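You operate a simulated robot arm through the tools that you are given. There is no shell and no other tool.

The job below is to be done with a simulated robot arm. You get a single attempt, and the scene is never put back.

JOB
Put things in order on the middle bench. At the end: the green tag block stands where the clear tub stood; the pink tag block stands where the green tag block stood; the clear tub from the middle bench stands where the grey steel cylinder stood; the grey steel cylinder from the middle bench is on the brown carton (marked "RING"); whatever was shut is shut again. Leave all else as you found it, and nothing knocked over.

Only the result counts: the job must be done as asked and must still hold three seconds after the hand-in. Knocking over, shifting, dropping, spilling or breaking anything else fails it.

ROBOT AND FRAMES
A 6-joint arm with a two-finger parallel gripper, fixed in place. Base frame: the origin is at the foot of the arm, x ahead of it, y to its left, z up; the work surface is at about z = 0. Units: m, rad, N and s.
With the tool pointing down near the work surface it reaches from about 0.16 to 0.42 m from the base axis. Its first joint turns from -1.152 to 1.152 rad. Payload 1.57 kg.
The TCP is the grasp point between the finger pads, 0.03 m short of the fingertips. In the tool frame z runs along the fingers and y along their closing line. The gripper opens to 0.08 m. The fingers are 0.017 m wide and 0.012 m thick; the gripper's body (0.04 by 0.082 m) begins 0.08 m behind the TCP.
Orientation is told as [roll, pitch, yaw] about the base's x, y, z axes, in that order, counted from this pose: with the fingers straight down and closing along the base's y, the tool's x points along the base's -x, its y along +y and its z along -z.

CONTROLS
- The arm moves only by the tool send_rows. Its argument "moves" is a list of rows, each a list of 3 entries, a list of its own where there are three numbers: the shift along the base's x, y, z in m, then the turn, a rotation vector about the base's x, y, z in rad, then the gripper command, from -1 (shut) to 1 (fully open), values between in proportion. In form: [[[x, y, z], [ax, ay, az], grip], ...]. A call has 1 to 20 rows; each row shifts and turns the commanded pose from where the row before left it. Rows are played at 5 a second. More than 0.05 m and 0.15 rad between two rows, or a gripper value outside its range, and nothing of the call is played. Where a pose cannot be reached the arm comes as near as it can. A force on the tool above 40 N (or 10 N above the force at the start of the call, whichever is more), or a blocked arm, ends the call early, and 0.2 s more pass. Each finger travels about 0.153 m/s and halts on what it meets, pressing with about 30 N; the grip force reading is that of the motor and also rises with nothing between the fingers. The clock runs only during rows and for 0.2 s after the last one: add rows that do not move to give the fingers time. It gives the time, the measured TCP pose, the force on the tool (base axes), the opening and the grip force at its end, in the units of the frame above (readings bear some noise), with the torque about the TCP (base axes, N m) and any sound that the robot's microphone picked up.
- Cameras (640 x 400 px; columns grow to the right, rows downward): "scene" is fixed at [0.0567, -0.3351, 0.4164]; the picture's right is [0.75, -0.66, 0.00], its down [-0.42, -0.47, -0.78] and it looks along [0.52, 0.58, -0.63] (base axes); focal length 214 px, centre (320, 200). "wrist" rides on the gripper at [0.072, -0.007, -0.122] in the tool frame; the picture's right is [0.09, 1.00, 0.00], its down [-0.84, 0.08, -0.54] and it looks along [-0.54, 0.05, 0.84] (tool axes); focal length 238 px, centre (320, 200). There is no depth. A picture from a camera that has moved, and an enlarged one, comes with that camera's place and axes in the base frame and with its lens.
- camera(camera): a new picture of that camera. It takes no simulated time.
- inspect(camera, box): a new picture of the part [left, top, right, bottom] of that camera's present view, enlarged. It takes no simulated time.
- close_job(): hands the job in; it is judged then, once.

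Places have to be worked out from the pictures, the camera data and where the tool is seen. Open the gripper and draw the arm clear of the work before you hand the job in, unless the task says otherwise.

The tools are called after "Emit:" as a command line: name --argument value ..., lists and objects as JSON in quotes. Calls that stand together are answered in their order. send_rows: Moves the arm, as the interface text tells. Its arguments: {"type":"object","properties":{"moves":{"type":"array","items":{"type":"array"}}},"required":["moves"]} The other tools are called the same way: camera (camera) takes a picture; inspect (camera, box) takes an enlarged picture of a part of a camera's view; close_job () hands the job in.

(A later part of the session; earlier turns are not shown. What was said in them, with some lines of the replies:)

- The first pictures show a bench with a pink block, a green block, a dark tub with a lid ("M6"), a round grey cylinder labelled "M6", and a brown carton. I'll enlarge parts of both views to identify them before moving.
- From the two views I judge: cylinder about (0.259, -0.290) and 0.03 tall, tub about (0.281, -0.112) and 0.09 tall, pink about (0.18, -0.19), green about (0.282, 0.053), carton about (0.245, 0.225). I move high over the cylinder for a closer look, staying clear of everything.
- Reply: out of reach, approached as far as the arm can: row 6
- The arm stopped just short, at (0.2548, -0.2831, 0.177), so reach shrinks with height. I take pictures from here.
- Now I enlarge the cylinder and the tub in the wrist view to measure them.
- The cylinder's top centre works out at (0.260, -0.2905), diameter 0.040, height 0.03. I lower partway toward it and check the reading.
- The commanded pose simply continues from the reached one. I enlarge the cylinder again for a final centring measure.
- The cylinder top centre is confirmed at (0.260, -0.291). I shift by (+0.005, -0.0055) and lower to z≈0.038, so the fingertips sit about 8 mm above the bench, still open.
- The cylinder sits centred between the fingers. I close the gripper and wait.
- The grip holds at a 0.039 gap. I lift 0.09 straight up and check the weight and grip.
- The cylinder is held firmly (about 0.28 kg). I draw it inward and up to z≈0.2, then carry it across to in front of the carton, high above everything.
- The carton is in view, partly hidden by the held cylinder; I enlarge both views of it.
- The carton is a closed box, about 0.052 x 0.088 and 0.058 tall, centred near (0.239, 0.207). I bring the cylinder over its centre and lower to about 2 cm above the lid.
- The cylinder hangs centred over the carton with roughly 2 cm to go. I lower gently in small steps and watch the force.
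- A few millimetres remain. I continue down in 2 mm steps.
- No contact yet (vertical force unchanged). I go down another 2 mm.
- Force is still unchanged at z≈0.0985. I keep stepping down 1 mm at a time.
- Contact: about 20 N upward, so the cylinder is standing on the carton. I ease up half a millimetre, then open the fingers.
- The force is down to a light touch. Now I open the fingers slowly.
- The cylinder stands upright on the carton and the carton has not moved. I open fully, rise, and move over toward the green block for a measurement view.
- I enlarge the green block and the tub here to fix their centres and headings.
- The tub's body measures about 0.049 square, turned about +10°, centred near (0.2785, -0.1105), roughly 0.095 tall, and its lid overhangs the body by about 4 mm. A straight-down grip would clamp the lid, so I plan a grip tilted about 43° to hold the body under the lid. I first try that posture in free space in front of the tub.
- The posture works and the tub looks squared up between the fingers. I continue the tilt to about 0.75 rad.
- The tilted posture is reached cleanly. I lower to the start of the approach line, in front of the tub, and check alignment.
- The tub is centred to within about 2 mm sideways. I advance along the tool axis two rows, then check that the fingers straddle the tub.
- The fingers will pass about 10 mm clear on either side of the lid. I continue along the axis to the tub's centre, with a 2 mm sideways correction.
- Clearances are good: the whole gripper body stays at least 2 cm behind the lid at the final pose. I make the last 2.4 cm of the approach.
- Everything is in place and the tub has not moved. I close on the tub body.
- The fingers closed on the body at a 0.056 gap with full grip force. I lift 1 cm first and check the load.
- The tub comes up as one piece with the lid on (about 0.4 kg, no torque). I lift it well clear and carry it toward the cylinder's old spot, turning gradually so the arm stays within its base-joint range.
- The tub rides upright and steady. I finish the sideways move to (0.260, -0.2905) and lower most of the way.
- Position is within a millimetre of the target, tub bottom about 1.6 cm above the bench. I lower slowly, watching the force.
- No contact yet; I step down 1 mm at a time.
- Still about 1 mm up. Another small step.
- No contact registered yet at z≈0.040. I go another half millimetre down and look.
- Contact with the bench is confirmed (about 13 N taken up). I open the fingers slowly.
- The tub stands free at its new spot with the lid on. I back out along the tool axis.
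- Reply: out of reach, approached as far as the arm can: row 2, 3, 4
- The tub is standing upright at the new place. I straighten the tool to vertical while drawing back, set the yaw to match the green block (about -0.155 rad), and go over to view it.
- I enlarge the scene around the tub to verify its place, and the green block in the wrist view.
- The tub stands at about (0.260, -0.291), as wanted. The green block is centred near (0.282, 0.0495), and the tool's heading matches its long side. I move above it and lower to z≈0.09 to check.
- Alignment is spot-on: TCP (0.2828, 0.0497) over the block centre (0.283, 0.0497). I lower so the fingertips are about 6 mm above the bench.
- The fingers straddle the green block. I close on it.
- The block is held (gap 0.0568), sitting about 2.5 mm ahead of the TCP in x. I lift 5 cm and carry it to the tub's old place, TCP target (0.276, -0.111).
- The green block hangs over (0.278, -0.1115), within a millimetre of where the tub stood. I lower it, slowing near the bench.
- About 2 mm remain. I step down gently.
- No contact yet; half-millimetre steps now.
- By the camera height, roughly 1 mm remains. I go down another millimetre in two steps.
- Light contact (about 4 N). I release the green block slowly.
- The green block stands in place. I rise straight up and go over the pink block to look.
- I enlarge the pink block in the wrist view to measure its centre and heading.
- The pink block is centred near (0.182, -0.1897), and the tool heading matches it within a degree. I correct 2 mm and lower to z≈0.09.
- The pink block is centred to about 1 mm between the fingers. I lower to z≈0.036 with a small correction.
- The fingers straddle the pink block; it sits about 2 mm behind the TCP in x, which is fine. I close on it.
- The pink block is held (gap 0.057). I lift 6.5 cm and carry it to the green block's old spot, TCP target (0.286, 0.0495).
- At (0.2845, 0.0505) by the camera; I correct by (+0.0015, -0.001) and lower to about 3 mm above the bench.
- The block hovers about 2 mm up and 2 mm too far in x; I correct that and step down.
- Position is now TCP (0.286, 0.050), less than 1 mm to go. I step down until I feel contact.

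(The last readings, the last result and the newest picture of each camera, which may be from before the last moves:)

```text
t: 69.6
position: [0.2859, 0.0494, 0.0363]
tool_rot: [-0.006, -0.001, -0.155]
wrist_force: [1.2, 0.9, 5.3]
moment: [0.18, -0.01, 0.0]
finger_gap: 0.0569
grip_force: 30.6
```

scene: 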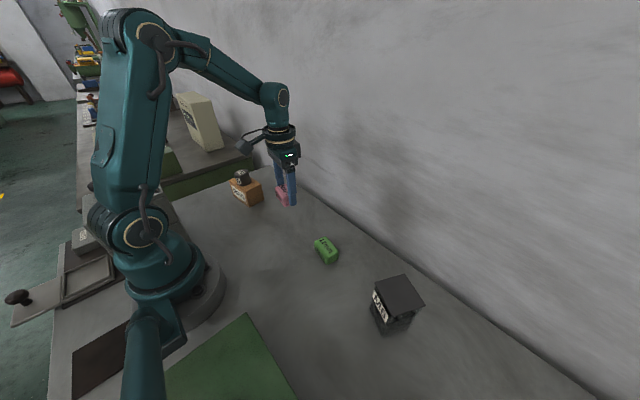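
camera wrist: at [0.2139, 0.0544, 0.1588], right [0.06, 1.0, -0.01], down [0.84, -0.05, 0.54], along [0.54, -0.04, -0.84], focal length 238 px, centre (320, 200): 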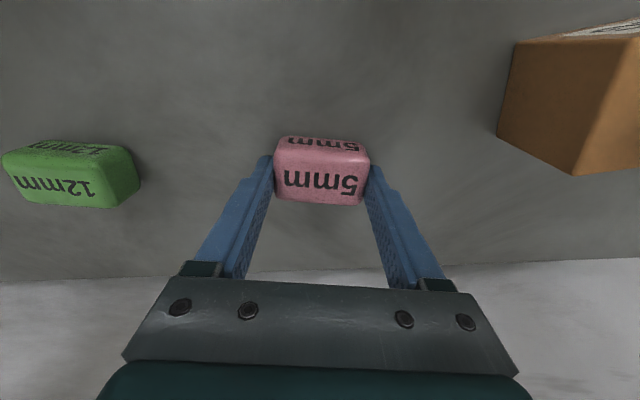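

Light contact (about 6 N). I release the pink block slowly.

Emit:
send_rows --moves '[[[0, 0, 0], [0, 0, 0], 0.45], [[0, 0, 0], [0, 0, 0], 0.6], [[0, 0, 0], [0, 0, 0], 0.9], [[0, 0, 0], [0, 0, 0], 0.9], [[0, 0, 0], [0, 0, 0], 0.9]]'

Emit:
camera --camera "wrist"

```text
t: 70.8
position: [0.2844, 0.0485, 0.0365]
tool_rot: [-0.006, -0.003, -0.155]
wrist_force: [0.1, 1.0, 0.2]
moment: [0.03, -0.01, -0.03]
finger_gap: 0.0759
grip_force: 0.0
```

```text
taken
camera wrist: at [0.2138, 0.0541, 0.1579], right [0.06, 1.0, -0.01], down [0.84, -0.05, 0.54], along [0.54, -0.04, -0.84], focal length 238 px, centre (320, 200)
```

wrist: 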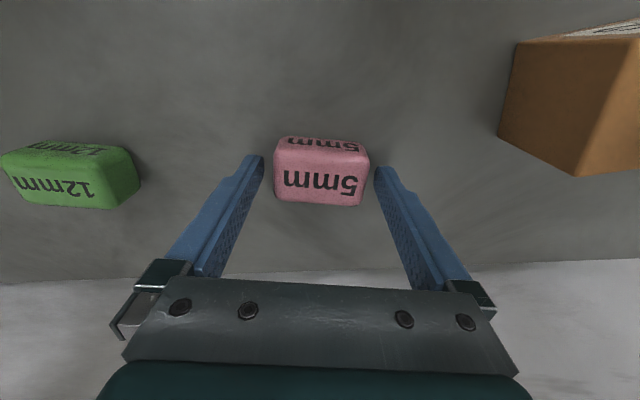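

The pink block stands. I rise straight up and return to the starting pose, which gives the same viewpoint as the first pictures for a comparison.

Emit:
send_rows --moves '[[[0, 0, 0.02], [0, 0, 0], 0.9], [[0, 0, 0.04], [0, 0, 0], 1], [[0, 0, 0.04], [0, 0, 0], 1], [[0, 0, 0.04], [0, 0, 0], 1], [[0, 0, 0.02], [0, 0, 0], 1], [[-0.0173, -0.0302, 0.0124], [0, 0, 0.0222], 1], [[-0.0173, -0.0302, 0.0124], [0, 0, 0.0222], 1], [[-0.0173, -0.0302, 0.0124], [0, 0, 0.0222], 1], [[-0.0173, -0.0302, 0.0124], [0, 0, 0.0222], 1], [[-0.0173, -0.0302, 0.0124], [0, 0, 0.0222], 1], [[-0.0173, -0.0302, 0.0124], [0, 0, 0.0222], 1], [[-0.0173, -0.0302, 0.0124], [0, 0, 0.0222], 1], [[0, 0, 0], [0, 0, 0], 1], [[0, 0, 0], [0, 0, 0], 1]]'

Emit:
camera --camera "wrist"

Emit:
camera --camera "scene"

```text
t: 73.8
position: [0.1646, -0.1619, 0.284]
tool_rot: [-0.005, 0.001, -0.001]
wrist_force: [0.0, -0.7, 0.5]
moment: [0.03, 0.02, -0.02]
finger_gap: 0.0801
grip_force: 0.1
```

```text
taken
camera wrist: at [0.0936, -0.1694, 0.4061], right [-0.09, 1.0, -0.01], down [0.84, 0.08, 0.54], along [0.54, 0.04, -0.84], focal length 238 px, centre (320, 200)
```

wrist: 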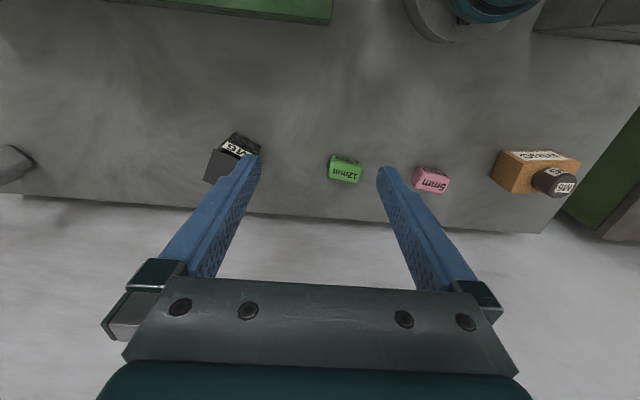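

```text
taken
```

scene: 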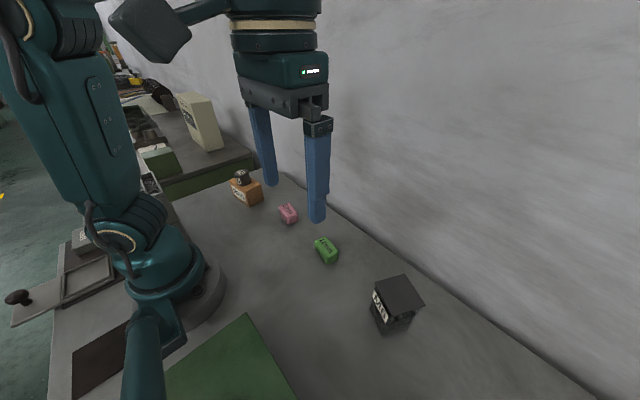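

I compare with the same enlarged scene boxes used before, to check positions exactly.

Emit:
inspect --camera "scene" --box '[268, 195, 308, 230]'

Emit:
inspect --camera "scene" --box '[296, 200, 360, 272]'

Emit:
inspect --camera "scene" --box '[216, 165, 280, 213]'

Emit:
inspect --camera "scene" --box '[352, 260, 440, 345]'

```text
11.43 times, centred on (288, 212) of scene
camera zoom: at [0.0567, -0.3351, 0.4164], right [0.75, -0.66, 0.0], down [-0.42, -0.47, -0.78], along [0.52, 0.58, -0.63], focal length 2451 px, centre (686, 57)
```

zoom: 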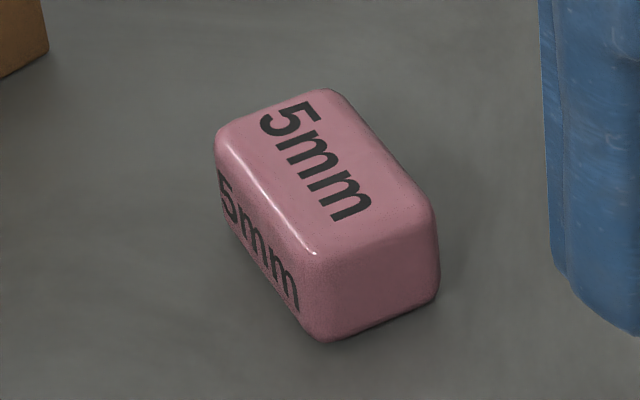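

```text
5.56 times, centred on (328, 236) of scene
camera zoom: at [0.0567, -0.3351, 0.4164], right [0.75, -0.66, 0.0], down [-0.42, -0.47, -0.78], along [0.52, 0.58, -0.63], focal length 1192 px, centre (276, 0)
```

zoom: 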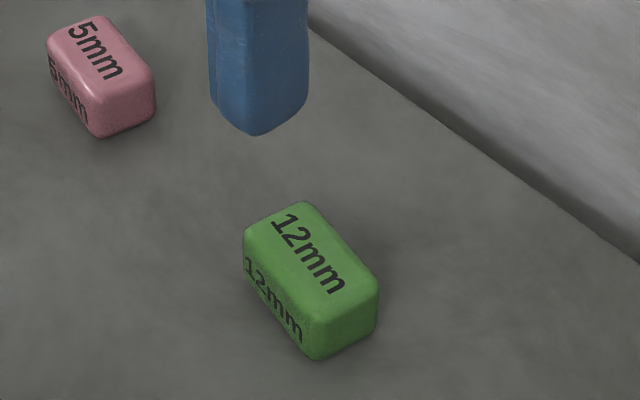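

```text
8.33 times, centred on (248, 189) of scene
camera zoom: at [0.0567, -0.3351, 0.4164], right [0.75, -0.66, 0.0], down [-0.42, -0.47, -0.78], along [0.52, 0.58, -0.63], focal length 1787 px, centre (920, 292)
```

zoom: 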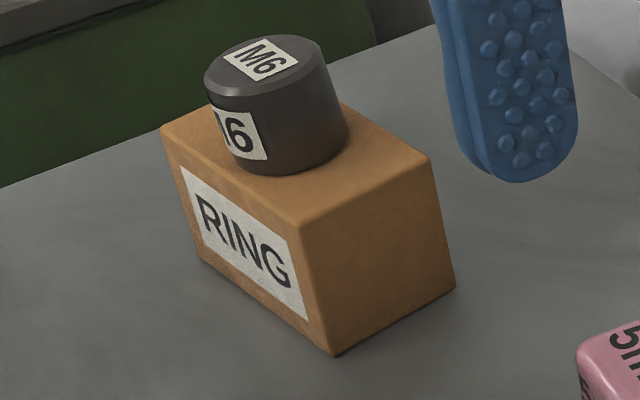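

```text
4.71 times, centred on (396, 302) of scene
camera zoom: at [0.0567, -0.3351, 0.4164], right [0.75, -0.66, 0.0], down [-0.42, -0.47, -0.78], along [0.52, 0.58, -0.63], focal length 1009 px, centre (-38, -282)
```

zoom: 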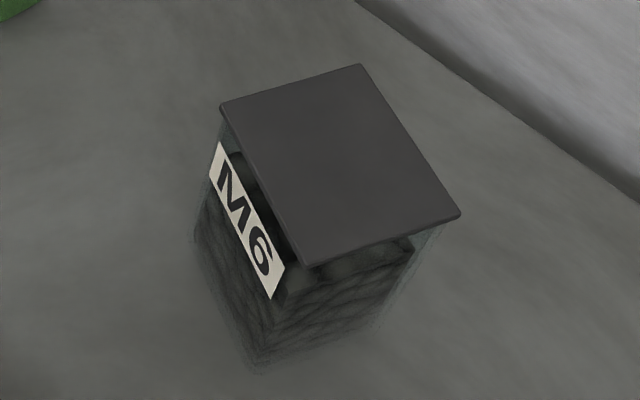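

All checks agree: the pink block is within about 2 mm of green's old place, green within about 2 mm of the tub's. The tub stands lidded on the cylinder's spot, and the cylinder is upright on the unmoved carton. The gripper is open and the arm is clear at its starting pose, so I hand the job in.

Emit:
close_job

```text
The job is handed in.
```

The job is handed in, and in the final pictures every item was where you asked. I don't have the judging result.

| Item | Now | Accuracy |
|---|---|---|
| Grey steel cylinder | Upright on the brown "RING" carton, which did not move | Near the middle of its top |
| Clear tub | Where the cylinder stood | Within about 1–2 mm |
| Green tag block | Where the tub stood | Within about 2 mm |
| Pink tag block | Where the green block stood | Within about 2 mm |

- **Lid:** it stayed on the tub throughout, because I gripped the body below it. Nothing else was opened.
- **Tub heading:** the tub now stands turned about 35° from how it stood before. I turned it to stay within the arm's base-joint range.
- **Everything else:** nothing was knocked over or bumped. The gripper is open and the arm is back at its starting pose, clear of the work.
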